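You operate a simulated robot arm through the tools that you are given. There is no shell and no other tool. Be economical: measure what you need, move in short steps, check, and stop when the job is done.

You run a simulated two-armed robot. Do the job below in one go: nothing can be reset, and whatever is moved stays where it is left.

## Task
Clear the green clip flask and the blue magnifier off the brown slide and shut it.
Fine: first hold each steady: turn the cream shutter shut, tip the reading glass upright; both go on the work table. Set down upright: green clip flask, blue magnifier.

The check looks at the end state, three seconds after you hand in, the way a careful person would. Anything else that was tipped, shoved, dropped, spilled or broken makes it a failure.

## Robot
Two 7-joint arms with two-finger parallel grippers on one trunk, on a base that drives. Base frame: it is fixed to the floor where the robot stands at the start and does not move with it; the origin is under the middle of the robot, x ahead of it, y to its left, z up; the surface under the hand at the start is at about z = 767. Units: mm, degrees, N and s.
The left shoulder is at the start at [60, 143, 926], the right one opposite. With the tool pointing down near the work surface each hand reaches from about 320 to 740 mm from the robot's upright axis, wherever it stands, measured 20 degrees to its own side. Places, roughly: brown slide [600, 0, 800]; cream shutter [500, 0, 900]; reading glass [400, -100, 900]; work table [1000, 400, 800]. Payload 1.57 kg a hand.
Tool frame (each hand has its own): the origin (TCP) lies between the finger pads and is the grasp point; the fingertips stand 30 mm ahead of it; z points along the fingers, y is the line along which they close. Largest opening 110 mm; finger width 24, thickness 12; the body of the gripper, 48 by 112 mm, starts 78 mm behind the TCP.
Orientation is that of the tool frame in the base frame, as [roll, pitch, yaw] about the fixed x, y, z axes, in that order (R = Rz(yaw) Ry(pitch) Rx(roll)). With the fingers straight down and closing along the base's y, the tool's x points along the base's -x, its y along +y and its z along -z.

## Interface
- The arms move only by the tool servo_tool. It takes "left_series", "right_series" or both (then of equal length, played together; a hand with none holds still); each is a list of rows, each a list of 7 numbers: the finger opening in mm, from 0 to 110, then the shift along the base's x, y, z in mm, then the turn, a rotation vector about the base's x, y, z in degrees. In form: [[claw, dx, dy, dz, wx, wy, wz], ...]. A call has 1 to 10 rows; each row is the pose to reach, as a shift and turn from the pose commanded when the call began. Each row takes 0.2 s and may step no farther than 50 mm and 8.6 degrees from the row before; otherwise, or with a gripper value out of range, the whole call is refused. A pose out of reach is approached as far as the arm can. The call stops where the force on the tool passes 40 N (or 10 N more than at its start, if that is more) or the arm is blocked; 0.2 s more then pass. The fingers move at their own pace (about 45 mm/s each) and stop on an object; they squeeze with about 34 N. The grip force told is the motor's: it shows also when the fingers shut on nothing. Time passes only in rows, and 0.2 s behind the last, so rows that repeat a pose let the fingers close. The reply holds the time, the measured pose of the TCP, the force on the tool along the base axes, the opening and the grip force, in the units named above and with some noise, with the torque about the TCP (base axes, N m) and any sound that the robot's microphone picked up.
- Cameras (640 x 400 px; columns grow to the right, rows downward): "scene" is now at [22.9, -0.5, 1528.2]; the picture's right is [0.09, -1.00, 0.00], its down [-0.84, -0.08, -0.54] and it looks along [0.54, 0.05, -0.84] (base axes); focal length 252 px, centre (320, 200). "left" rides on the left gripper at [70, -16, -141] in its tool frame; the picture's right is [0.23, 0.97, 0.00], its down [-0.86, 0.20, -0.48] and it looks along [-0.47, 0.11, 0.88] (tool axes); focal length 222 px, centre (320, 200). "right" rides on the right gripper at [70, 16, -141] in its tool frame; the picture's right is [-0.23, 0.97, 0.00], its down [-0.85, -0.20, -0.48] and it looks along [-0.47, -0.11, 0.88] (tool axes); focal length 222 px, centre (320, 200). There is no depth. A picture from a camera that has moved, and an enlarged one, comes with that camera's place and axes in the base frame and with its lens. The place of the scene camera against the robot may be out by one fixed shift of up to 25 mm in any direction.
- camera(camera): a new picture of that camera. The clock stands still meanwhile.
- raise_lower(by): slides the trunk up (or, below 0, down) by that many mm; the arms and the scene camera ride with it, the base frame stays. It gives what a move gives, with no picture.
- steer(legs): drives the robot by 1 to 6 legs, each [ahead, left, turn to the left] in mm, mm and degrees, along the robot's own axes; the way and the turn of a leg run together, so that a leg with both is an arc; at most 1500 mm and 180 degrees a leg. The arms and the cameras ride along, it lands a little off, and it stops where it bumps. It gives what a move gives.
- pan_tilt(pan, tilt): turns the head with the scene camera to pan (to the left, within 86 degrees either way) and tilt (down, from -29 to 69), counted from straight ahead of the robot. It gives what a move gives.
- enlarge(camera, box): a new picture of the part [left, top, right, bottom] of that camera's present view, enlarged. The clock stands still meanwhile.
- close_job(): hands the job in; it is judged then, once.

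Go step by step. Nothing tells you exact positions but the pictures and the camera data: compare them with the known pose of the tool, close in by small moves and look again before you grip or let go. The budget is 120 turns and 88 pictures, counting those below and the enlarged ones. Unless the task says otherwise, let go and move clear before handing in.

The tools are called after "Emit:" as name(argument=value, ...) on one line, values as JSON. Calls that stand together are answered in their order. servo_tool: Moves the arms, as the interface text tells. Its arguments: {"type":"object","properties":{"left_series":{"type":"array"},"right_series":{"type":"array"}},"required":[]} The other tools are called the same way: raise_lower (by) slides the trunk up or down; steer (legs) drives the base; pan_tilt (pan, tilt) turns the head that bears the scene camera; camera (camera) takes a picture; enlarge (camera, box) takes an enlarged picture of a part of a camera's view; close_job () hands the job in.

At the start:

```text
clock: 0.0
left_ee_pos: [407.8, 215.6, 999.2]
left_tcp_rot: [180.0, 0.0, 179.9]
left_contact_force: [0.0, -0.3, -0.2]
left_wrist_torque: [-0.01, -0.01, -0.02]
left_grip_width: 110.2
left_grasp_force: 0.0
right_ee_pos: [474.9, -139.4, 1000.7]
right_tcp_rot: [179.9, 0.1, -180.0]
right_contact_force: [0.0, -0.6, -0.2]
right_wrist_torque: [-0.01, 0.03, -0.02]
right_grip_width: 110.1
right_grasp_force: 0.0
trunk travel left (down, up): [-525.0, 65.0]
robot x, y, heading: [0.8, -3.6, 0.2]
head pan, tilt: [5.2, 57.5]
```

scene: 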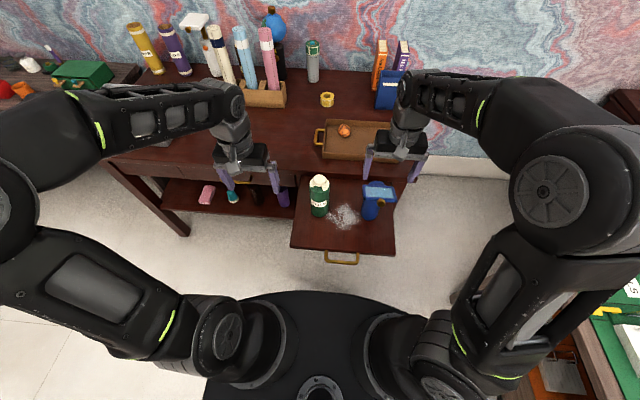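
right: 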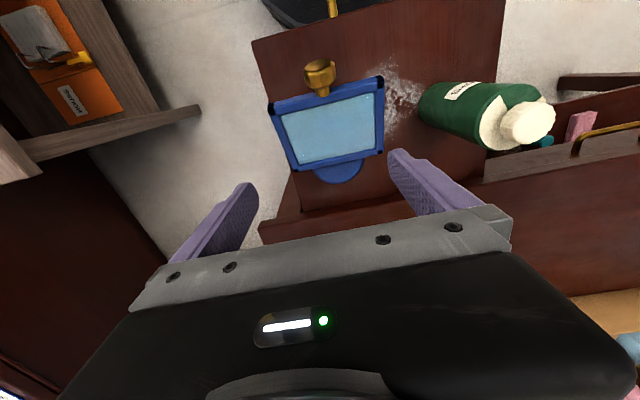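
left: 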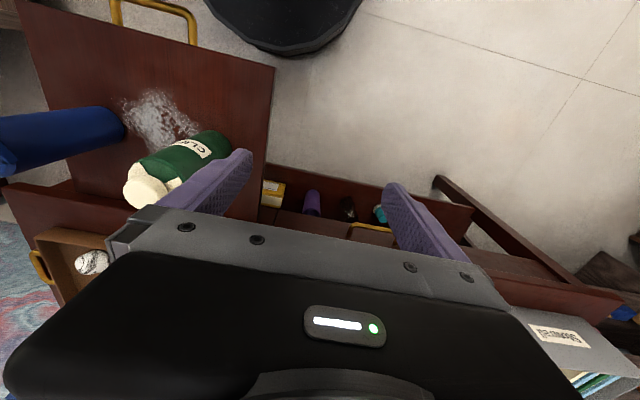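

I see the brown slide pulled out with the green flask (cream cap) and the blue magnifier on it. I'll look closer at both.

Emit:
enlarge(camera="scene", box=[280, 160, 440, 260])

Emit:
enlarge(camera="right", box=[240, 30, 580, 242])

Emit:
enlarge(camera="left", box=[0, 60, 280, 235])

Emit:
enlarge(camera="scene", box=[120, 0, 440, 200])

```text
4.00 times, centred on (360, 210) of scene
camera zoom: at [22.9, -0.5, 1528.2], right [0.09, -1.0, 0.0], down [-0.84, -0.08, -0.54], along [0.54, 0.05, -0.84], focal length 1007 px, centre (160, 160)
```

zoom: 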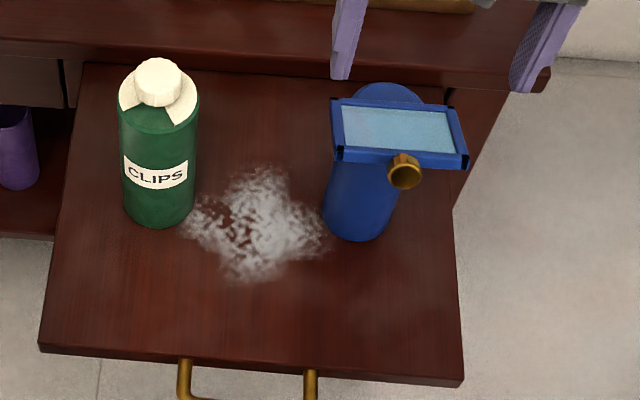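

```text
1.88 times, centred on (410, 136) of right
camera zoom: at [404.8, -123.1, 1140.8], right [0.23, 0.97, 0.0], down [0.85, -0.2, 0.48], along [0.47, -0.11, -0.88], focal length 418 px, centre (151, 320)
```

zoom: 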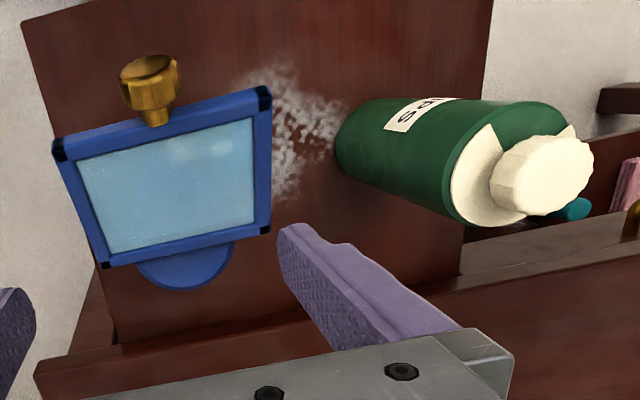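

```text
2.29 times, centred on (140, 148) of left
camera zoom: at [337.2, 199.2, 1141.1], right [-0.23, 0.97, 0.0], down [0.86, 0.2, 0.48], along [0.47, 0.11, -0.88], focal length 508 px, centre (731, 320)
```

zoom: 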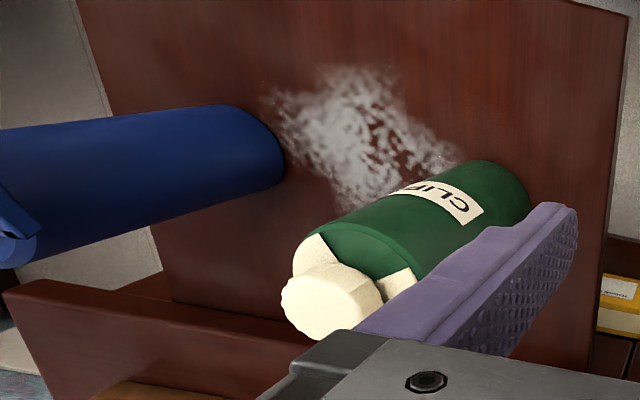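

```text
2.00 times, centred on (280, 100) of scene
camera zoom: at [22.9, -0.5, 1528.2], right [0.09, -1.0, 0.0], down [-0.84, -0.08, -0.54], along [0.54, 0.05, -0.84], focal length 504 px, centre (400, 400)
```

zoom: 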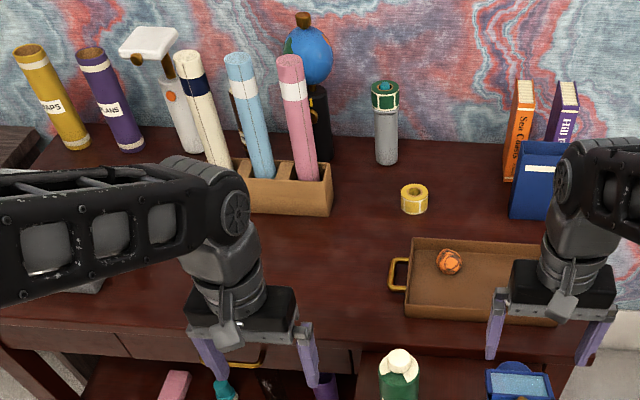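

The flask knob sits at about (481, 47, 934), with the slide surface near z 766. I'll move the right hand back and tilt it for a lower view of both objects.

Emit:
servo_tool(right_series=[[110, -30, -20, 0, 0, -8, 0], [110, -60, -40, 0, 0, -16, 0], [110, -90, -60, 0, 0, -24, 0], [110, -120, -80, 0, 0, -32, 0], [110, -130, -100, -10, 0, -40, 0]], left_series=[[110, -10, 10, 0, 0, -8, 0], [110, -20, 20, 0, 0, -16, 0], [110, -30, 30, 0, 0, -24, 0], [110, -40, 40, 0, 0, -32, 0], [110, -50, 50, -10, 0, -40, 0]])

Emit:
camera(camera="right")

Emit:
camera(camera="left")

Emit:
camera(camera="scene")

```text
clock: 1.2
left_ee_pos: [408.8, 290.1, 1028.3]
left_tcp_rot: [180.0, 40.0, 179.9]
left_contact_force: [-0.4, 0.4, -0.1]
left_wrist_torque: [0.01, 0.03, -0.01]
left_grip_width: 109.7
left_grasp_force: 0.0
left hand out of reach, approached as far as the arm can: row 4, 5
right_ee_pos: [410.7, -261.6, 1041.0]
right_tcp_rot: [180.0, 40.0, -179.9]
right_contact_force: [-0.7, -0.2, -0.6]
right_wrist_torque: [-0.02, -0.04, 0.04]
right_grip_width: 110.0
right_grasp_force: 0.1
right hand out of reach, approached as far as the arm can: row 4, 5
trunk travel left (down, up): [-525.0, 65.0]
robot x, y, heading: [1.2, -1.9, -0.1]
head pan, tilt: [5.2, 57.5]
```

```text
80 pictures are left
camera right: at [265.8, -246.4, 1104.5], right [0.17, 0.97, 0.15], down [0.35, -0.2, 0.92], along [0.92, -0.11, -0.37], focal length 222 px, centre (320, 200)
```

right: 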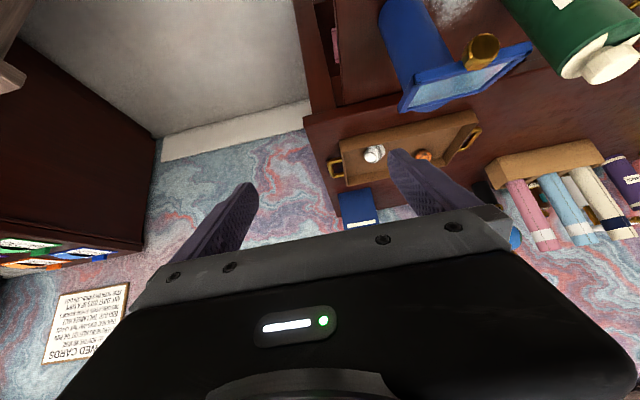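

```text
79 pictures are left
camera left: at [264.3, 273.9, 1090.9], right [-0.17, 0.97, -0.15], down [0.35, 0.2, 0.92], along [0.92, 0.11, -0.37], focal length 222 px, centre (320, 200)
```

left: 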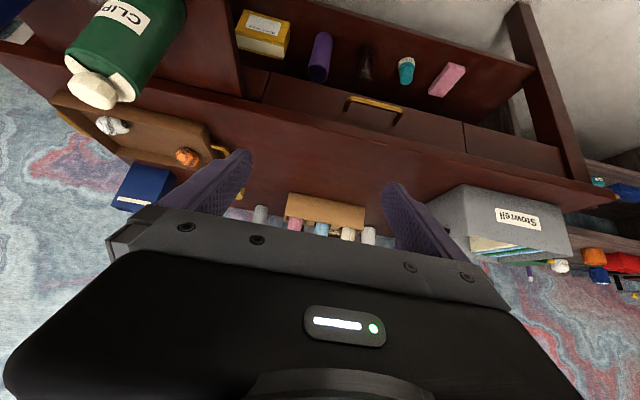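

```text
78 pictures are left
camera scene: at [21.8, -0.8, 1528.3], right [0.09, -1.0, 0.0], down [-0.84, -0.08, -0.54], along [0.54, 0.05, -0.84], focal length 252 px, centre (320, 200)
```

scene: 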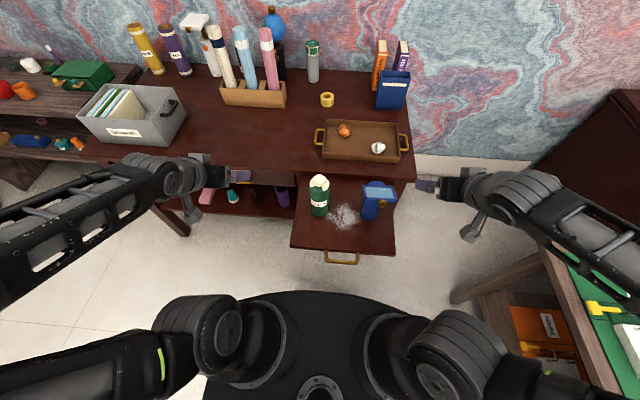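

Both hands are now clear and the desk is in view. I'll enlarge the two objects and the similar items on the desk.

Emit:
enlarge(camera="right", box=[340, 0, 640, 188])

Emit:
enlarge(camera="left", box=[0, 0, 192, 120])

Emit:
enlarge(camera="scene", box=[160, 5, 352, 125])

Emit:
enlarge(camera="scene", box=[300, 165, 412, 235])

```text
2.13 times, centred on (490, 94) of right
camera zoom: at [265.8, -246.4, 1104.5], right [0.17, 0.97, 0.15], down [0.35, -0.2, 0.92], along [0.92, -0.11, -0.37], focal length 473 px, centre (-42, 426)
```

zoom: 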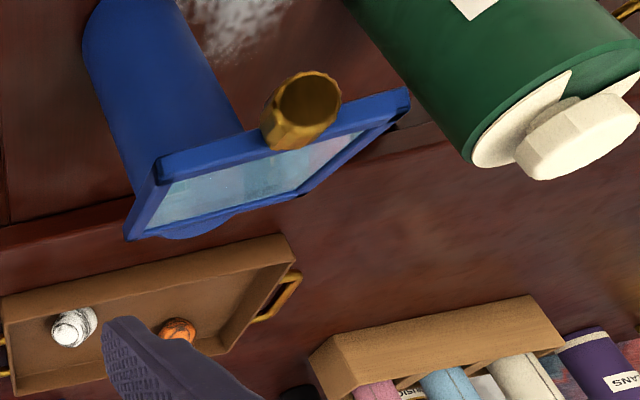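

```text
3.33 times, centred on (96, 60) of left
camera zoom: at [264.3, 273.9, 1090.9], right [-0.17, 0.97, -0.15], down [0.35, 0.2, 0.92], along [0.92, 0.11, -0.37], focal length 740 px, centre (1067, 667)
```

zoom: 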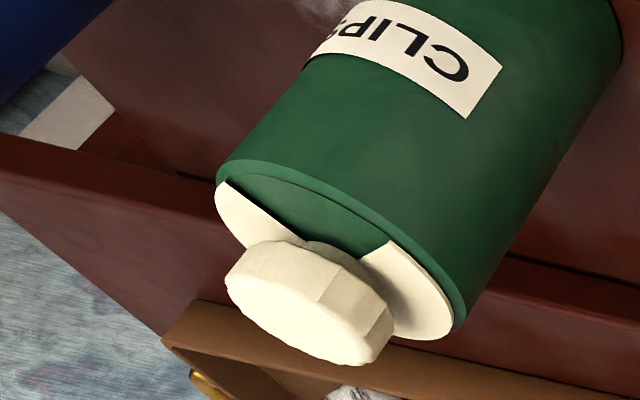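

```text
3.33 times, centred on (256, 65) of scene
camera zoom: at [21.8, -0.8, 1528.3], right [0.09, -1.0, 0.0], down [-0.84, -0.08, -0.54], along [0.54, 0.05, -0.84], focal length 839 px, centre (533, 650)
```

zoom: 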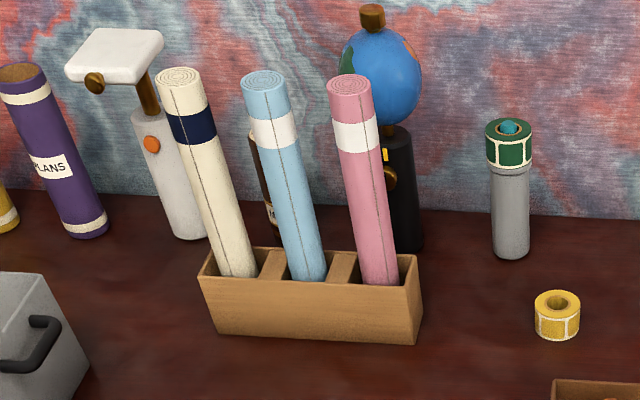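

```text
5.71 times, centred on (356, 200) of scene
camera zoom: at [21.8, -0.8, 1528.3], right [0.09, -1.0, 0.0], down [-0.84, -0.08, -0.54], along [0.54, 0.05, -0.84], focal length 1439 px, centre (114, 200)
```

zoom: 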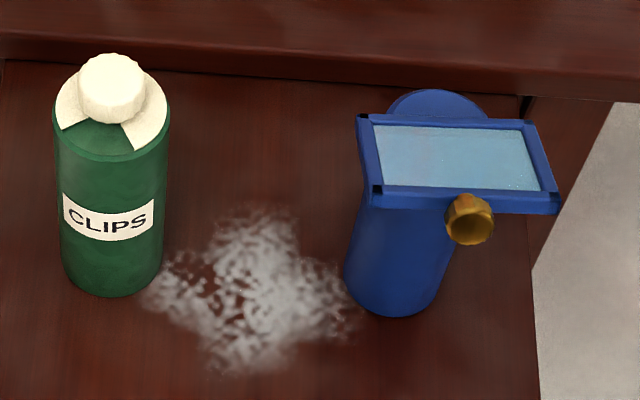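

The flask has a rotating cream shutter with windows, and the magnifier's panel is folded nearly flat, with its brass knob on the near edge and its hinge on the body top at about (480,-128). I'll bring the left camera over the flask to see the shutter from above.

Emit:
servo_tool(left_series=[[110, 16, -41, 20, 0, 8, 0], [110, 32, -82, 41, 0, 16, 0], [110, 48, -123, 41, 0, 24, 0], [110, 64, -164, 41, 0, 32, 0], [110, 82, -205, 41, 0, 40, 0], [110, 82, -205, 41, 0, 40, 0]])

Emit:
camera(camera="left")

```text
clock: 2.6
left_ee_pos: [491.5, 86.6, 1065.8]
left_tcp_rot: [-180.0, -0.1, -180.0]
left_contact_force: [-0.3, 0.5, 0.3]
left_wrist_torque: [0.02, 0.0, 0.0]
left_grip_width: 110.2
left_grasp_force: 0.1
right_ee_pos: [409.0, -263.1, 1042.0]
right_tcp_rot: [179.8, 39.9, 180.0]
right_contact_force: [-0.2, 0.7, 0.2]
right_wrist_torque: [-0.02, 0.01, -0.05]
right_grip_width: 110.2
right_grasp_force: 0.0
trunk travel left (down, up): [-525.0, 65.0]
robot x, y, heading: [-2.1, 0.5, 0.2]
head pan, tilt: [5.2, 57.5]
```

```text
73 pictures are left
camera left: at [421.8, 70.9, 1206.2], right [-0.23, 0.97, 0.0], down [0.86, 0.2, 0.48], along [0.47, 0.11, -0.88], focal length 222 px, centre (320, 200)
```

left: 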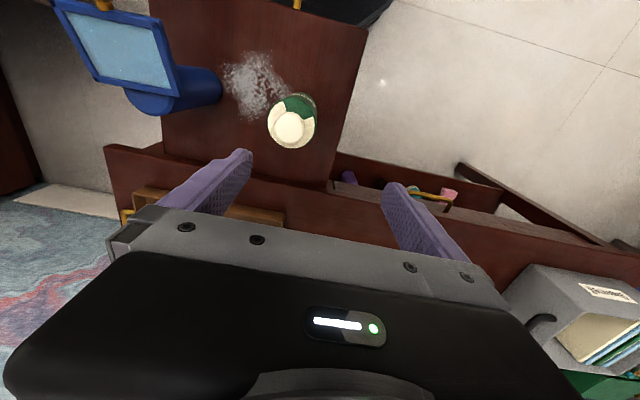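

The flask top is now seen from above. I'll enlarge it.

Emit:
enlarge(camera="left", box=[244, 80, 340, 140])

Emit:
enlarge(camera="left", box=[60, 0, 252, 120])

```text
6.67 times, centred on (292, 110) of left
camera zoom: at [421.8, 70.9, 1206.2], right [-0.23, 0.97, 0.0], down [0.86, 0.2, 0.48], along [0.47, 0.11, -0.88], focal length 1481 px, centre (507, 800)
```

zoom: 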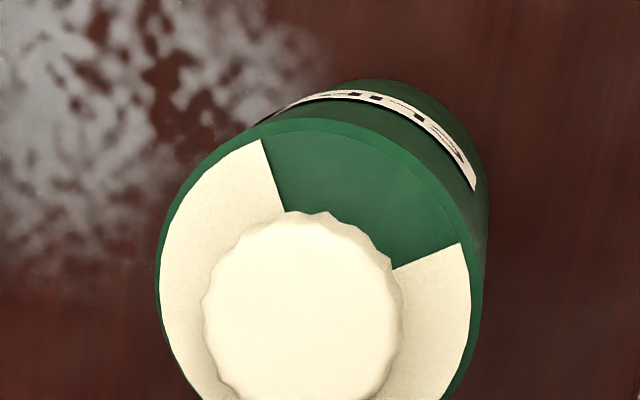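

```text
3.33 times, centred on (156, 60) of left
camera zoom: at [421.8, 70.9, 1206.2], right [-0.23, 0.97, 0.0], down [0.86, 0.2, 0.48], along [0.47, 0.11, -0.88], focal length 740 px, centre (867, 667)
```

zoom: 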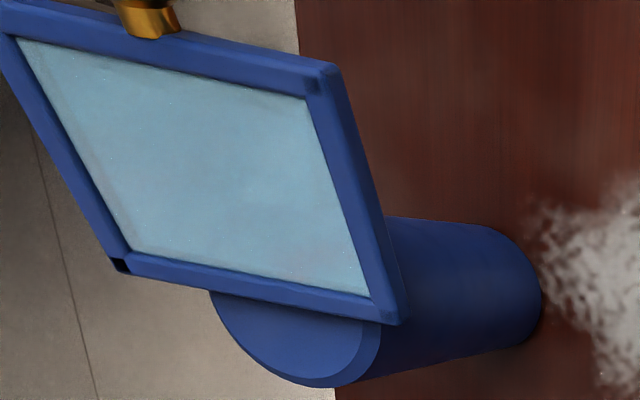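

I need to see the far side of the shutter too. I'll enlarge slightly lower.

Emit:
enlarge(camera="left", box=[252, 92, 332, 160])

Emit:
enlarge(camera="scene", box=[296, 168, 344, 198])

```text
5.88 times, centred on (292, 126) of left
camera zoom: at [421.8, 70.9, 1206.2], right [-0.23, 0.97, 0.0], down [0.86, 0.2, 0.48], along [0.47, 0.11, -0.88], focal length 1307 px, centre (485, 635)
```

zoom: 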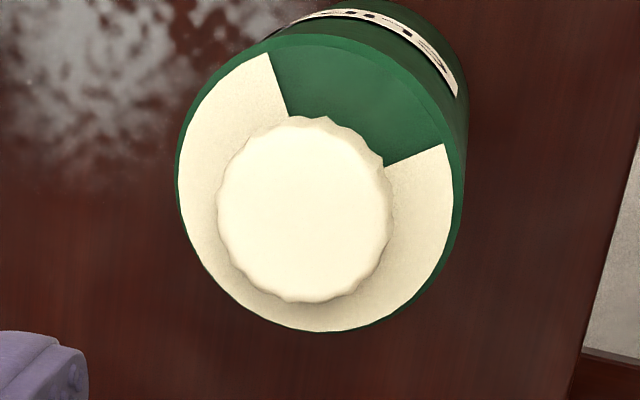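

```text
13.33 times, centred on (320, 183) of scene
camera zoom: at [21.9, 0.0, 1528.3], right [0.09, -1.0, 0.0], down [-0.84, -0.08, -0.54], along [0.54, 0.05, -0.84], focal length 3357 px, centre (320, 427)
```

zoom: 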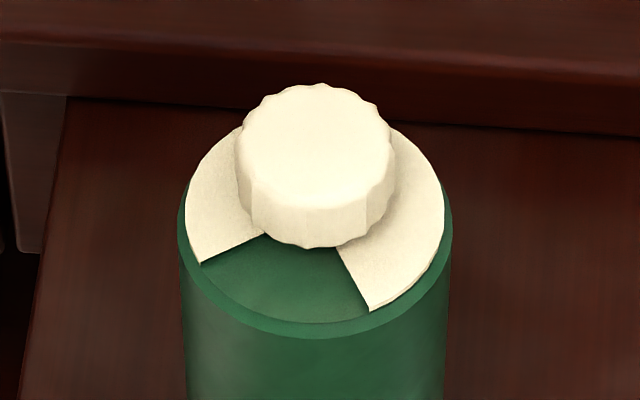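

The shutter is a cream disc with one sector window facing the robot. Plan: the left hand holds the flask body sideways from its left while the right hand turns the knob from above; first I reorient the left hand.

Emit:
servo_tool(left_series=[[110, -6, 20, 0, -4.95, 4.95, 4.95], [110, -12, 40, 0, -9.9, 9.9, 9.9], [110, -18, 60, 0, -14.85, 14.85, 14.85], [110, -24, 80, 0, -19.8, 19.8, 19.8], [110, -30, 100, 0, -24.75, 24.75, 24.75], [110, -36, 120, 0, -29.7, 29.7, 29.7], [110, -40, 140, 0, -34.64, 34.64, 34.64], [110, -40, 140, 0, -34.64, 34.64, 34.64]])

Emit:
servo_tool(left_series=[[110, 0, 0, -20, -4.95, 4.95, 4.95], [110, 0, 0, -40, -9.9, 9.9, 9.9], [110, 0, 0, -60, -14.85, 14.85, 14.85], [110, 5, 0, -80, -19.8, 19.8, 19.8], [110, 10, 0, -100, -24.75, 24.75, 24.75], [110, 15, 0, -120, -29.7, 29.7, 29.7], [110, 20, -10, -140, -34.64, 34.64, 34.64], [110, 20, -10, -140, -34.64, 34.64, 34.64]])

Emit:
camera(camera="left")

Emit:
camera(camera="scene")

```text
clock: 4.4
left_ee_pos: [412.7, 217.4, 1050.0]
left_tcp_rot: [-151.8, -28.4, -152.5]
left_contact_force: [0.4, 0.3, -1.6]
left_wrist_torque: [-0.05, 0.0, 0.0]
left_grip_width: 110.0
left_grasp_force: 0.1
left hand out of reach, approached as far as the arm can: row 2, 3, 4, 5, 6, 7, 8
right_ee_pos: [411.9, -261.0, 1041.2]
right_tcp_rot: [-180.0, 39.9, -179.9]
right_contact_force: [0.5, 1.1, -0.2]
right_wrist_torque: [-0.01, 0.01, 0.0]
right_grip_width: 110.2
right_grasp_force: 0.1
trunk travel left (down, up): [-525.0, 65.0]
robot x, y, heading: [2.1, 2.5, -0.0]
head pan, tilt: [5.2, 57.5]
```

```text
clock: 6.2
left_ee_pos: [432.3, 205.7, 908.9]
left_tcp_rot: [-154.7, -76.5, -113.1]
left_contact_force: [-0.1, 0.1, -0.2]
left_wrist_torque: [-0.02, 0.0, 0.01]
left_grip_width: 110.1
left_grasp_force: 0.0
right_ee_pos: [411.0, -262.5, 1041.2]
right_tcp_rot: [179.9, 39.8, 180.0]
right_contact_force: [0.5, -0.1, 0.3]
right_wrist_torque: [-0.03, 0.02, 0.0]
right_grip_width: 110.0
right_grasp_force: 0.0
trunk travel left (down, up): [-525.0, 65.0]
robot x, y, heading: [-1.5, 0.4, -0.2]
head pan, tilt: [5.2, 57.5]
```

```text
68 pictures are left
camera left: at [434.7, 329.1, 1008.2], right [-0.99, -0.07, 0.12], down [-0.14, 0.65, -0.75], along [-0.02, -0.76, -0.65], focal length 222 px, centre (320, 200)
```

left: 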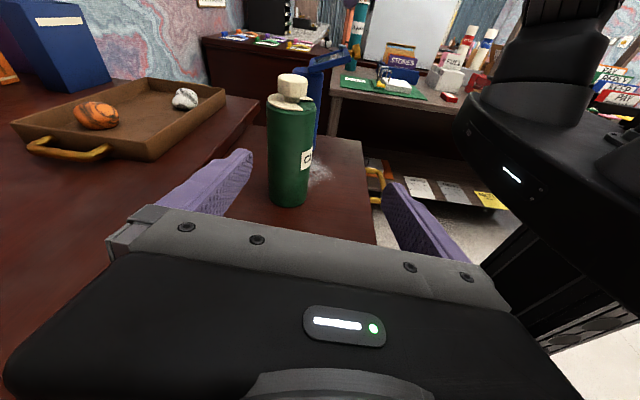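

```text
67 pictures are left
camera scene: at [22.7, -0.7, 1528.3], right [0.09, -1.0, 0.0], down [-0.84, -0.08, -0.54], along [0.54, 0.05, -0.84], focal length 252 px, centre (320, 200)
```

scene: 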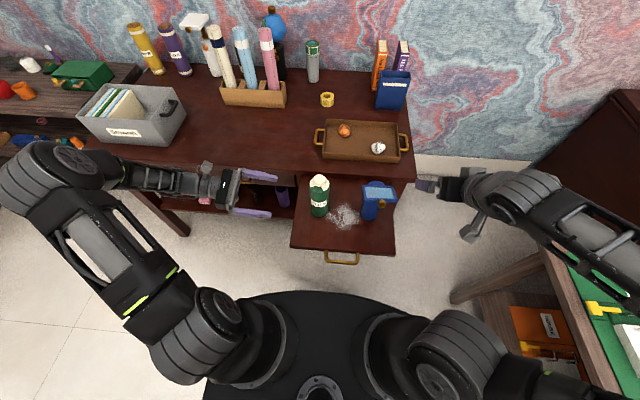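

The left hand is nearly horizontal with the flask ahead of it. I'll level it and align it with the flask at x≈481, z≈838.

Emit:
servo_tool(left_series=[[110, 12, 0, -20, -6.1, 2.85, -0.8], [110, 25, -10, -45, -12.2, 5.7, -1.6], [110, 49, -30, -70, -12.2, 5.7, -1.6], [110, 49, -30, -70, -12.2, 5.7, -1.6]])

Emit:
camera(camera="left")

```text
clock: 7.2
left_ee_pos: [479.7, 176.1, 840.1]
left_tcp_rot: [124.6, -89.7, -34.2]
left_contact_force: [0.2, -0.9, -0.9]
left_wrist_torque: [0.0, 0.0, 0.01]
left_grip_width: 109.8
left_grasp_force: 0.1
right_ee_pos: [411.1, -262.5, 1040.6]
right_tcp_rot: [179.9, 39.8, 179.9]
right_contact_force: [0.0, 0.2, 1.4]
right_wrist_torque: [-0.01, -0.01, 0.02]
right_grip_width: 109.9
right_grasp_force: 0.1
trunk travel left (down, up): [-525.0, 65.0]
robot x, y, heading: [1.8, 2.0, 0.0]
head pan, tilt: [5.2, 57.5]
```

```text
66 pictures are left
camera left: at [495.4, 318.6, 909.3], right [-0.97, -0.01, 0.23], down [-0.21, 0.48, -0.85], along [-0.1, -0.88, -0.47], focal length 222 px, centre (320, 200)
```

left: 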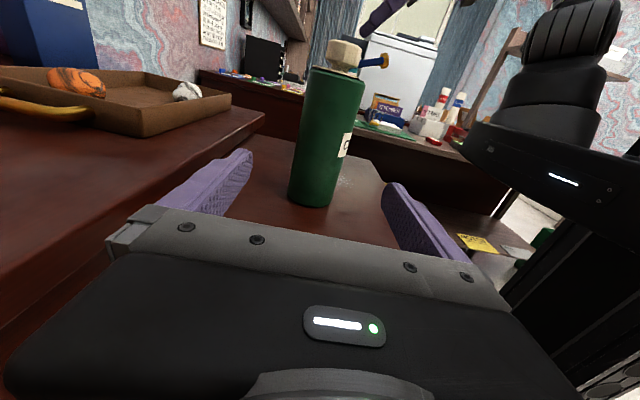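

The flask sits between the fingers, centred at about x≈477. I'll advance until the TCP is at y≈49.

Emit:
servo_tool(left_series=[[110, -2, -40, -4, 0, 0, 0], [110, -2, -80, -4, 0, 0, 0], [110, -2, -110, -4, 0, 0, 0], [110, -2, -127, -4, 0, 0, 0], [110, -2, -127, -4, 0, 0, 0]])

Emit:
camera(camera="left")

Emit:
enlarge(camera="scene", box=[260, 160, 420, 260])

```text
clock: 8.4
left_ee_pos: [480.8, 48.8, 836.7]
left_tcp_rot: [132.9, -89.8, -42.6]
left_contact_force: [-0.2, 0.3, -0.5]
left_wrist_torque: [-0.01, -0.01, 0.02]
left_grip_width: 110.1
left_grasp_force: 0.1
right_ee_pos: [411.4, -262.5, 1040.7]
right_tcp_rot: [179.8, 39.8, 180.0]
right_contact_force: [-0.3, -0.7, -0.1]
right_wrist_torque: [0.01, 0.0, 0.0]
right_grip_width: 110.0
right_grasp_force: 0.0
trunk travel left (down, up): [-525.0, 65.0]
robot x, y, heading: [1.6, -0.4, 0.0]
head pan, tilt: [5.2, 57.5]
```

```text
65 pictures are left
camera left: at [495.3, 191.1, 906.5], right [-0.97, -0.01, 0.23], down [-0.2, 0.48, -0.85], along [-0.1, -0.88, -0.47], focal length 222 px, centre (320, 200)
```

left: 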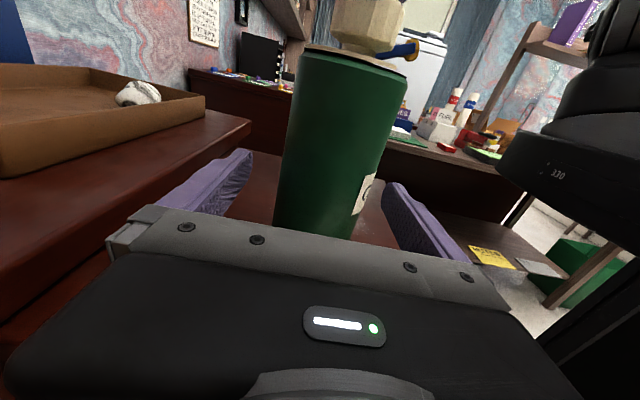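

```text
4.00 times, centred on (340, 210) of scene
camera zoom: at [22.9, -0.5, 1528.2], right [0.09, -1.0, 0.0], down [-0.84, -0.08, -0.54], along [0.54, 0.05, -0.84], focal length 1007 px, centre (240, 160)
```

zoom: 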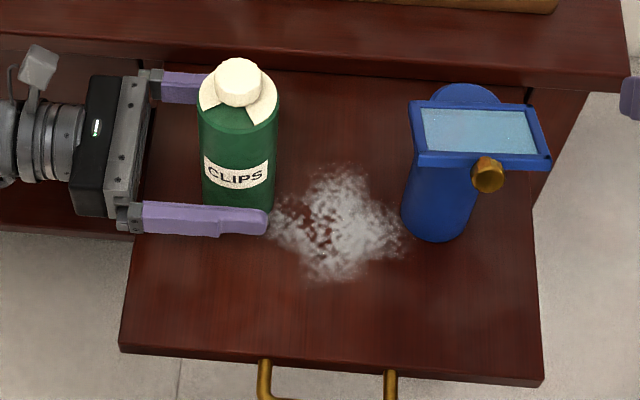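

The flask is centred between the fingers. I'll close on it, and bring the right hand back to fingers-down at the same time.

Emit:
servo_tool(left_series=[[55, 0, 0, 0, 0, 0, 0], [45, 0, 0, 0, 0, 0, 0], [45, 0, 0, 0, 0, 0, 0], [45, 0, 0, 0, 0, 0, 0], [45, 0, 0, 0, 0, 0, 0], [45, 0, 0, 0, 0, 0, 0]], right_series=[[110, 0, 0, 30, 0, 8, 0], [110, 0, 0, 60, 0, 16, 0], [110, 0, 0, 80, 0, 24, 0], [110, 0, 0, 90, 0, 32, 0], [110, 0, 0, 90, 0, 40, 0], [110, 0, 0, 90, 0, 40, 0]])

```text
clock: 9.8
left_ee_pos: [481.5, 50.7, 835.7]
left_tcp_rot: [132.4, -89.8, -42.0]
left_contact_force: [0.3, 0.1, 0.8]
left_wrist_torque: [-0.01, -0.17, 0.02]
left_grip_width: 60.5
left_grasp_force: 34.1
right_ee_pos: [409.6, -262.6, 1134.5]
right_tcp_rot: [-179.5, 5.6, 179.8]
right_contact_force: [0.0, -0.6, -0.2]
right_wrist_torque: [0.02, -0.01, -0.01]
right_grip_width: 110.0
right_grasp_force: 0.1
right hand out of reach, approached as far as the arm can: row 5, 6
trunk travel left (down, up): [-525.0, 65.0]
robot x, y, heading: [-1.6, 0.5, -0.0]
head pan, tilt: [5.2, 57.5]
```

The flask is gripped (60.5 mm wide, 34 N). I'll move the right hand above the knob.

Emit:
servo_tool(right_series=[[90, 10, 44, -20, 0, 3, 0], [80, 20, 88, -30, 0, 5.6, 0], [70, 30, 132, -40, 0, 5.6, 0], [70, 40, 176, -50, 0, 5.6, 0], [70, 50, 220, -60, 0, 5.6, 0], [70, 60, 264, -70, 0, 5.6, 0], [70, 71, 308, -80, 0, 5.6, 0], [70, 71, 308, -100, 0, 5.6, 0], [70, 71, 308, -100, 0, 5.6, 0]])

Emit:
camera(camera="right")

Emit:
enlarge(camera="left", box=[220, 0, 460, 150])

```text
clock: 11.8
left_ee_pos: [480.2, 49.7, 836.5]
left_tcp_rot: [133.2, -89.8, -42.8]
left_contact_force: [0.2, -0.1, 1.3]
left_wrist_torque: [-0.02, -0.16, 0.02]
left_grip_width: 61.0
left_grasp_force: 34.3
right_ee_pos: [480.3, 46.2, 1037.0]
right_tcp_rot: [-179.3, 0.0, 179.9]
right_contact_force: [0.2, -0.3, 0.0]
right_wrist_torque: [0.03, 0.01, 0.0]
right_grip_width: 70.2
right_grasp_force: 0.0
trunk travel left (down, up): [-525.0, 65.0]
robot x, y, heading: [2.0, -0.3, -0.1]
head pan, tilt: [5.2, 57.5]
```

```text
63 pictures are left
camera right: at [410.3, 64.6, 1176.9], right [0.23, 0.97, -0.01], down [0.85, -0.2, 0.48], along [0.46, -0.12, -0.88], focal length 222 px, centre (320, 200)
```

right: 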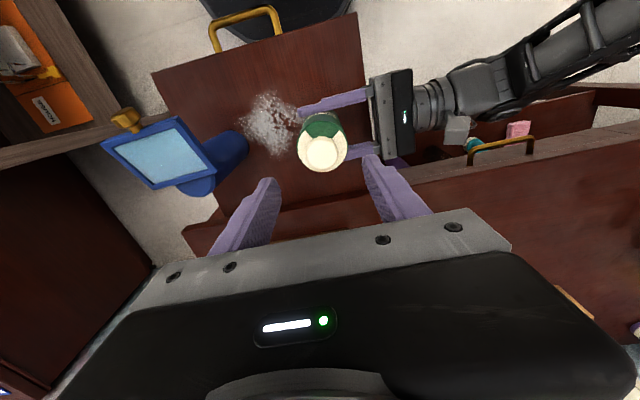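

```text
2.67 times, centred on (340, 75) of left
camera zoom: at [495.3, 191.4, 906.4], right [-0.97, -0.01, 0.23], down [-0.2, 0.48, -0.85], along [-0.1, -0.88, -0.47], focal length 592 px, centre (267, 533)
```

zoom: 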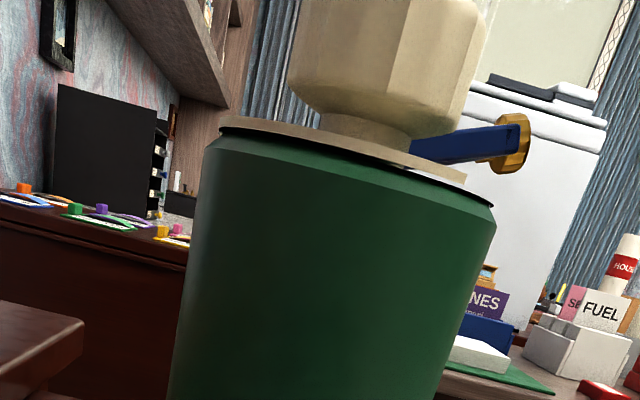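

The knob is at about (478, 49), spanning z≈925–944. I'll descend to TCP z≈953 and grip it.

Emit:
servo_tool(right_series=[[70, -2, 2, -30, -0.6, 0, 0], [70, -2, 2, -60, -0.6, 0, 0], [70, -2, 2, -84, -0.6, 0, 0], [70, -2, 2, -84, -0.6, 0, 0], [30, -2, 2, -84, -0.6, 0, 0], [25, -2, 2, -84, -0.6, 0, 0], [25, -2, 2, -84, -0.6, 0, 0], [25, -2, 2, -84, -0.6, 0, 0], [25, -2, 2, -84, -0.6, 0, 0]])

Emit:
camera(camera="right")

Emit:
enlarge(camera="left", box=[220, 0, 460, 150])

```text
clock: 13.8
left_ee_pos: [480.7, 50.4, 836.6]
left_tcp_rot: [121.5, -89.8, -31.2]
left_contact_force: [-0.4, -3.2, 0.2]
left_wrist_torque: [-0.13, 0.09, 0.02]
left_grip_width: 60.8
left_grasp_force: 34.0
right_ee_pos: [477.8, 47.3, 950.1]
right_tcp_rot: [-178.8, 0.0, 179.8]
right_contact_force: [-0.2, 2.3, -1.4]
right_wrist_torque: [0.43, -0.05, 0.02]
right_grip_width: 33.1
right_grasp_force: 33.8
trunk travel left (down, up): [-525.0, 65.0]
robot x, y, heading: [0.7, 0.6, 0.2]
head pan, tilt: [5.2, 57.5]
```

```text
61 pictures are left
camera right: at [408.2, 67.4, 1090.5], right [0.23, 0.97, -0.02], down [0.86, -0.19, 0.48], along [0.46, -0.13, -0.88], focal length 222 px, centre (320, 200)
```

right: 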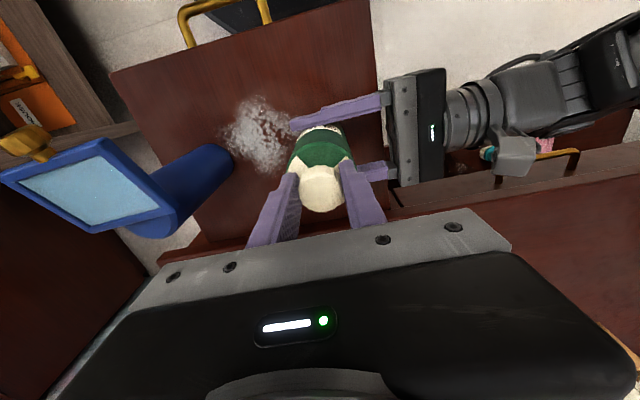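

```text
2.67 times, centred on (340, 75) of left
camera zoom: at [495.4, 191.2, 906.4], right [-0.97, -0.01, 0.23], down [-0.2, 0.48, -0.85], along [-0.1, -0.88, -0.47], focal length 592 px, centre (267, 533)
```

zoom: 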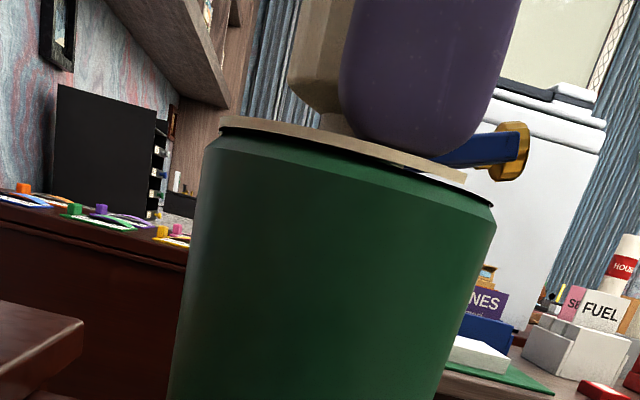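

The knob is gripped. I'll test a 24° clockwise turn about the knob axis and watch torque and sound.

Emit:
servo_tool(right_series=[[25, 0, 0.4, 0, 0, 0, -8], [25, 0.1, 0.8, 0, 0, 0, -16], [25, 0.2, 1.2, 0, 0, 0, -24], [25, 0.2, 1.2, 0, 0, 0, -24]])

Emit:
enlarge(camera="scene", box=[296, 168, 344, 198])

Emit:
enlarge(camera="right", box=[260, 110, 388, 230])

```text
clock: 14.8
left_ee_pos: [481.1, 49.2, 836.8]
left_tcp_rot: [117.8, -89.8, -27.4]
left_contact_force: [3.9, -7.8, 3.3]
left_wrist_torque: [0.33, 0.7, 0.01]
left_grip_width: 60.9
left_grasp_force: 33.9
right_ee_pos: [478.3, 48.9, 950.1]
right_tcp_rot: [-178.8, -0.2, 155.7]
right_contact_force: [-4.4, 8.1, -3.2]
right_wrist_torque: [0.61, -0.2, -0.02]
right_grip_width: 32.8
right_grasp_force: 34.3
trunk travel left (down, up): [-525.0, 65.0]
robot x, y, heading: [3.0, -1.8, -0.1]
head pan, tilt: [5.2, 57.5]
```

```text
13.33 times, centred on (320, 183) of scene
camera zoom: at [23.1, -0.5, 1528.2], right [0.09, -1.0, 0.0], down [-0.84, -0.08, -0.54], along [0.54, 0.05, -0.84], focal length 3357 px, centre (320, 427)
```

zoom: 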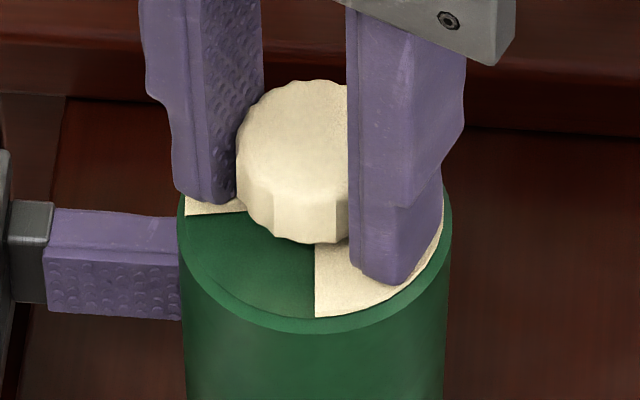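

```text
3.33 times, centred on (324, 170) of right
camera zoom: at [423.0, 95.2, 1090.8], right [0.61, 0.79, -0.02], down [0.7, -0.53, 0.48], along [0.37, -0.31, -0.88], focal length 740 px, centre (307, 300)
```

zoom: 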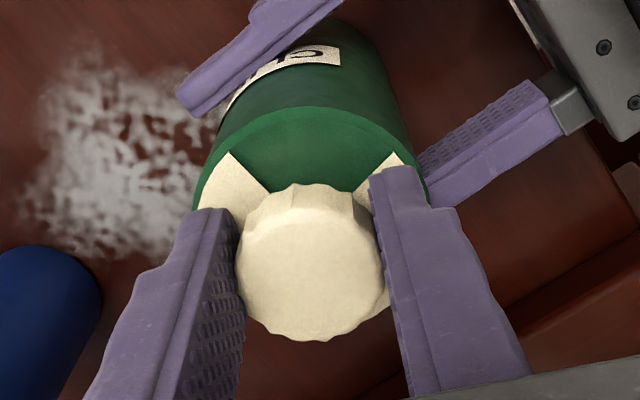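

The disc turns freely and its window moves with it, with no sound yet. I'll continue clockwise and look for an opening or a stop.

Emit:
servo_tool(right_series=[[25, 0, 0, 0, 0, 0, -8], [25, 0.3, 0.2, 0, 0, 0, -16], [25, 0.6, 0.4, 0, 0, 0, -24], [25, 1, 0.6, 0, 0, 0, -32], [25, 1, 0.6, 0, 0, 0, -32]])

Emit:
enlarge(camera="scene", box=[296, 168, 344, 198])

Emit:
enlarge(camera="left", box=[220, 0, 460, 150])

```text
clock: 16.0
left_ee_pos: [481.4, 49.4, 837.0]
left_tcp_rot: [124.4, -89.8, -34.1]
left_contact_force: [5.3, -15.1, 4.4]
left_wrist_torque: [0.56, 0.55, 0.0]
left_grip_width: 60.9
left_grasp_force: 33.6
right_ee_pos: [479.7, 48.7, 950.5]
right_tcp_rot: [-178.8, -0.1, 123.7]
right_contact_force: [-4.6, 15.3, -3.8]
right_wrist_torque: [1.21, 0.1, 0.02]
right_grip_width: 32.8
right_grasp_force: 33.6
trunk travel left (down, up): [-525.0, 65.0]
robot x, y, heading: [-3.7, 1.8, 0.1]
head pan, tilt: [5.2, 57.5]
```

```text
13.33 times, centred on (320, 183) of scene
camera zoom: at [23.1, -0.5, 1528.2], right [0.09, -1.0, 0.0], down [-0.84, -0.08, -0.54], along [0.54, 0.05, -0.84], focal length 3357 px, centre (320, 427)
```

zoom: 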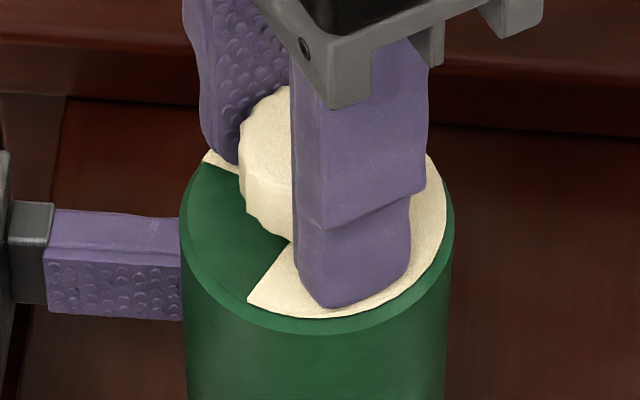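

```text
2.67 times, centred on (340, 75) of left
camera zoom: at [495.5, 191.1, 906.4], right [-0.97, -0.01, 0.23], down [-0.2, 0.48, -0.85], along [-0.1, -0.88, -0.47], focal length 592 px, centre (267, 533)
```

zoom: 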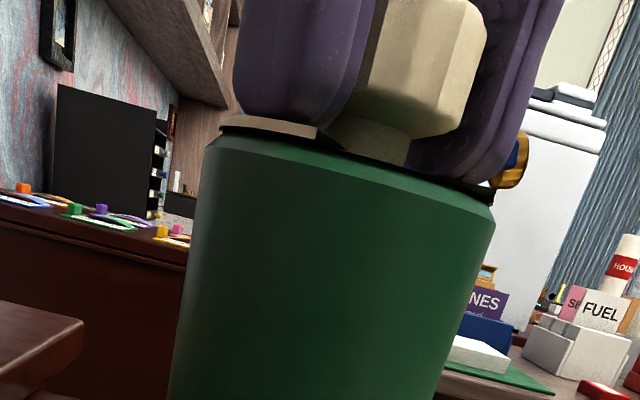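

Still plain green in the window. I'll check from the right camera above for detail.

Emit:
enlarge(camera="right", box=[272, 120, 368, 190])

```text
5.71 times, centred on (320, 155) of right
camera zoom: at [457.1, 118.2, 1090.8], right [0.94, 0.35, -0.02], down [0.32, -0.82, 0.48], along [0.15, -0.46, -0.88], focal length 1269 px, centre (320, 457)
```

zoom: 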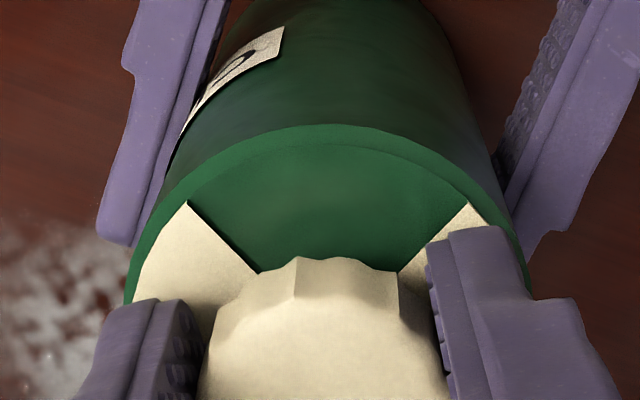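

Still no opening there. I'll continue clockwise another 40°, relaxing the side load.

Emit:
servo_tool(right_series=[[25, 0, 1, 0, 0, 0, -8], [25, 0.3, 1.5, 0, 0, 0, -16], [25, 0.6, 2, 0, 0, 0, -24], [25, 1, 2.2, 0, 0, 0, -32], [25, 1, 2.4, 0, 0, 0, -40], [25, 1, 2.4, 0, 0, 0, -40]])

Emit:
enlarge(camera="right", box=[272, 120, 368, 190])

```text
clock: 17.4
left_ee_pos: [480.0, 50.8, 836.4]
left_tcp_rot: [137.6, -89.8, -47.1]
left_contact_force: [-1.5, 2.9, 5.6]
left_wrist_torque: [-0.24, 0.28, -0.15]
left_grip_width: 60.9
left_grasp_force: 33.9
right_ee_pos: [481.9, 48.9, 950.7]
right_tcp_rot: [-178.7, 0.0, 83.6]
right_contact_force: [1.2, -4.4, -2.0]
right_wrist_torque: [-0.31, -0.41, 0.12]
right_grip_width: 32.5
right_grasp_force: 33.9
trunk travel left (down, up): [-525.0, 65.0]
robot x, y, heading: [-0.2, -1.0, -0.2]
head pan, tilt: [5.2, 57.5]
```

```text
5.71 times, centred on (320, 155) of right
camera zoom: at [508.5, 116.5, 1090.6], right [0.94, -0.33, -0.02], down [-0.28, -0.83, 0.48], along [-0.18, -0.45, -0.87], focal length 1269 px, centre (320, 457)
```

zoom: 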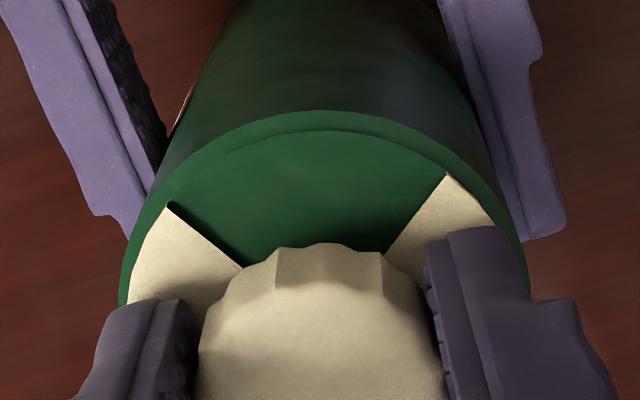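

Torque about z has risen after about 90–96° of turning, which suggests an end stop. I'll press a bit further to confirm.

Emit:
servo_tool(right_series=[[25, 0, 0, 0, 0, 0, -5], [25, 0, 0, 0, 0, 0, -10], [25, 0, 0, 0, 0, 0, -10]])

Emit:
enlarge(camera="right", box=[272, 120, 368, 190])

```text
clock: 18.2
left_ee_pos: [480.0, 50.9, 835.6]
left_tcp_rot: [138.0, -89.8, -47.6]
left_contact_force: [-3.5, 5.2, 3.1]
left_wrist_torque: [-0.08, -0.23, -0.31]
left_grip_width: 60.7
left_grasp_force: 34.1
right_ee_pos: [482.4, 50.9, 950.2]
right_tcp_rot: [-178.9, 0.0, 73.6]
right_contact_force: [4.4, -4.1, -0.2]
right_wrist_torque: [-0.4, -0.39, 0.34]
right_grip_width: 32.2
right_grasp_force: 34.3
trunk travel left (down, up): [-525.0, 65.0]
robot x, y, heading: [2.2, -2.1, -0.1]
head pan, tilt: [5.2, 57.5]
```

```text
5.71 times, centred on (320, 155) of right
camera zoom: at [520.1, 112.4, 1090.8], right [0.87, -0.49, -0.02], down [-0.42, -0.77, 0.48], along [-0.25, -0.41, -0.88], focal length 1269 px, centre (320, 457)
```

zoom: 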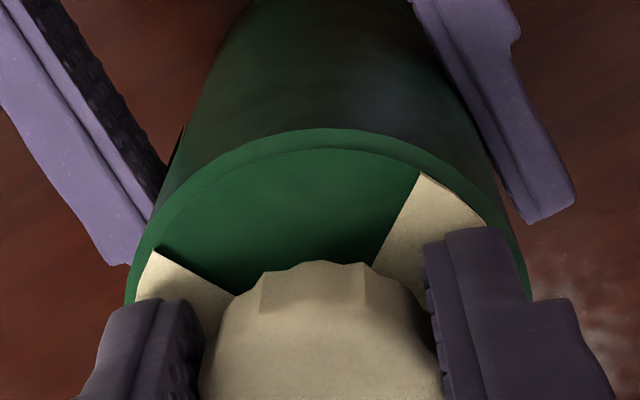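

There is a firm clockwise stop at about 90°. To be sure which end is "shut", I'll turn back counter-clockwise past the starting position and look for a stop or opening there.

Emit:
servo_tool(right_series=[[25, 0, 0, 0, 0, 0, 8], [25, 0, 0, 0, 0, 0, 16], [25, 0, 0, 0, 0, 0, 24], [25, 0, 0, 0, 0, 0, 32], [25, -1, 0, 0, 0, 0, 40], [25, -1, -1, 0, 0, 0, 48], [25, -1, -1, 0, 0, 0, 56], [25, -2, -1, 0, 0, 0, 64], [25, -2, -2, 0, 0, 0, 72], [25, -2, -2, 0, 0, 0, 80]])

Emit:
servo_tool(right_series=[[25, 0, 0, 0, 0, 0, 8], [25, 0, 0, 0, 0, 0, 16], [25, 0, 0, 0, 0, 0, 24], [25, 0, 0, 0, 0, 0, 30], [25, 0, 0, 0, 0, 0, 30]])

Emit:
enlarge(camera="right", box=[272, 120, 368, 190])

```text
clock: 20.4
left_ee_pos: [482.2, 49.6, 836.1]
left_tcp_rot: [144.5, -89.9, -54.0]
left_contact_force: [13.1, 5.0, -6.5]
left_wrist_torque: [-0.67, 1.28, 0.07]
left_grip_width: 60.9
left_grasp_force: 34.5
right_ee_pos: [479.5, 50.0, 950.3]
right_tcp_rot: [-178.8, -0.3, 153.9]
right_contact_force: [-13.2, -4.4, 9.9]
right_wrist_torque: [0.24, 0.04, -0.02]
right_grip_width: 31.7
right_grasp_force: 33.8
trunk travel left (down, up): [-525.0, 65.0]
robot x, y, heading: [0.7, 3.1, -0.1]
head pan, tilt: [5.2, 57.5]
```

```text
clock: 21.6
left_ee_pos: [479.9, 48.8, 836.2]
left_tcp_rot: [106.1, -89.8, -15.9]
left_contact_force: [-3.9, 7.3, 0.3]
left_wrist_torque: [-0.61, -0.17, 0.16]
left_grip_width: 61.1
left_grasp_force: 34.7
right_ee_pos: [479.2, 48.7, 949.4]
right_tcp_rot: [-178.8, 0.0, -176.1]
right_contact_force: [3.8, -7.0, -0.1]
right_wrist_torque: [-0.21, -0.23, -0.15]
right_grip_width: 32.6
right_grasp_force: 34.2
trunk travel left (down, up): [-525.0, 65.0]
robot x, y, heading: [2.4, 0.3, 0.1]
head pan, tilt: [5.2, 57.5]
```

```text
5.71 times, centred on (320, 155) of right
camera zoom: at [409.0, 63.7, 1090.7], right [0.16, 0.99, -0.02], down [0.87, -0.13, 0.48], along [0.47, -0.1, -0.88], focal length 1269 px, centre (320, 457)
```

zoom: 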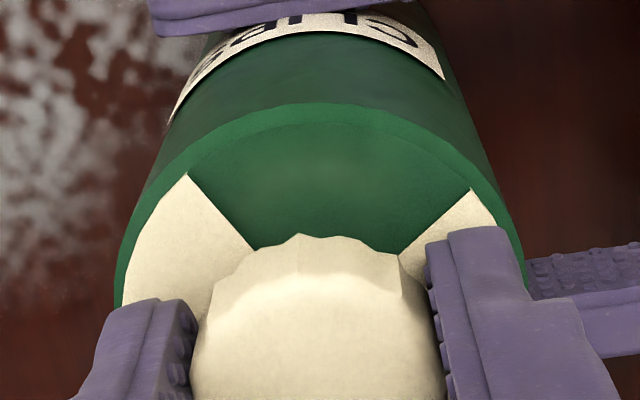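

Torque reversed sign near the starting angle. I'll turn a little further to confirm a stop here too.

Emit:
servo_tool(right_series=[[25, 0, 0, 0, 0, 0, 8], [25, 0, 0, 0, 0, 0, 15], [25, 0, 0, 0, 0, 0, 15]])

Emit:
enlarge(camera="right", box=[272, 120, 368, 190])

Emit:
enlarge(camera="scene", box=[296, 168, 344, 198])

```text
clock: 22.4
left_ee_pos: [481.4, 50.8, 837.5]
left_tcp_rot: [141.2, -89.8, -50.9]
left_contact_force: [3.1, 4.7, 1.7]
left_wrist_torque: [-0.28, 0.05, 0.36]
left_grip_width: 60.8
left_grasp_force: 34.4
right_ee_pos: [479.0, 49.5, 950.3]
right_tcp_rot: [-178.8, -0.1, -161.1]
right_contact_force: [-1.3, -4.7, 1.1]
right_wrist_torque: [-0.24, 0.05, -0.41]
right_grip_width: 31.7
right_grasp_force: 33.5
trunk travel left (down, up): [-525.0, 65.0]
robot x, y, heading: [-1.2, -0.3, 0.2]
head pan, tilt: [5.2, 57.5]
```

```text
5.71 times, centred on (320, 155) of right
camera zoom: at [406.6, 45.8, 1091.2], right [-0.1, 0.99, -0.02], down [0.87, 0.1, 0.48], along [0.48, 0.03, -0.88], focal length 1269 px, centre (320, 457)
```

zoom: 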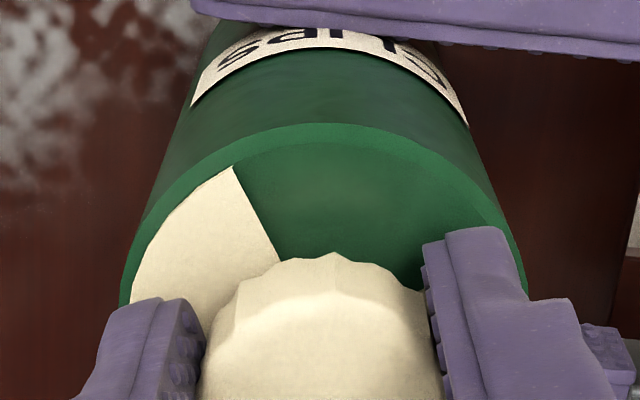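

```text
13.33 times, centred on (320, 183) of scene
camera zoom: at [22.9, -0.5, 1528.3], right [0.09, -1.0, 0.0], down [-0.84, -0.08, -0.54], along [0.54, 0.05, -0.84], focal length 3357 px, centre (320, 427)
```

zoom: 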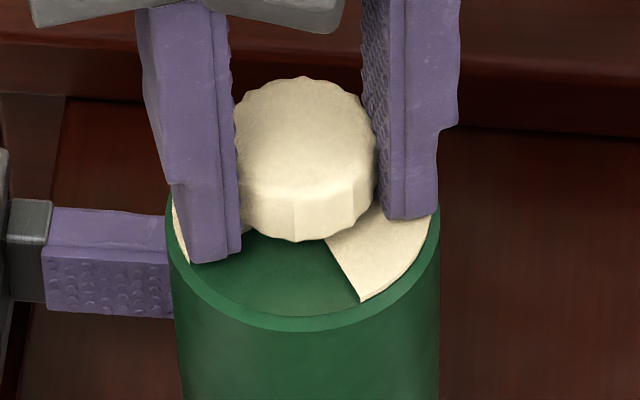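

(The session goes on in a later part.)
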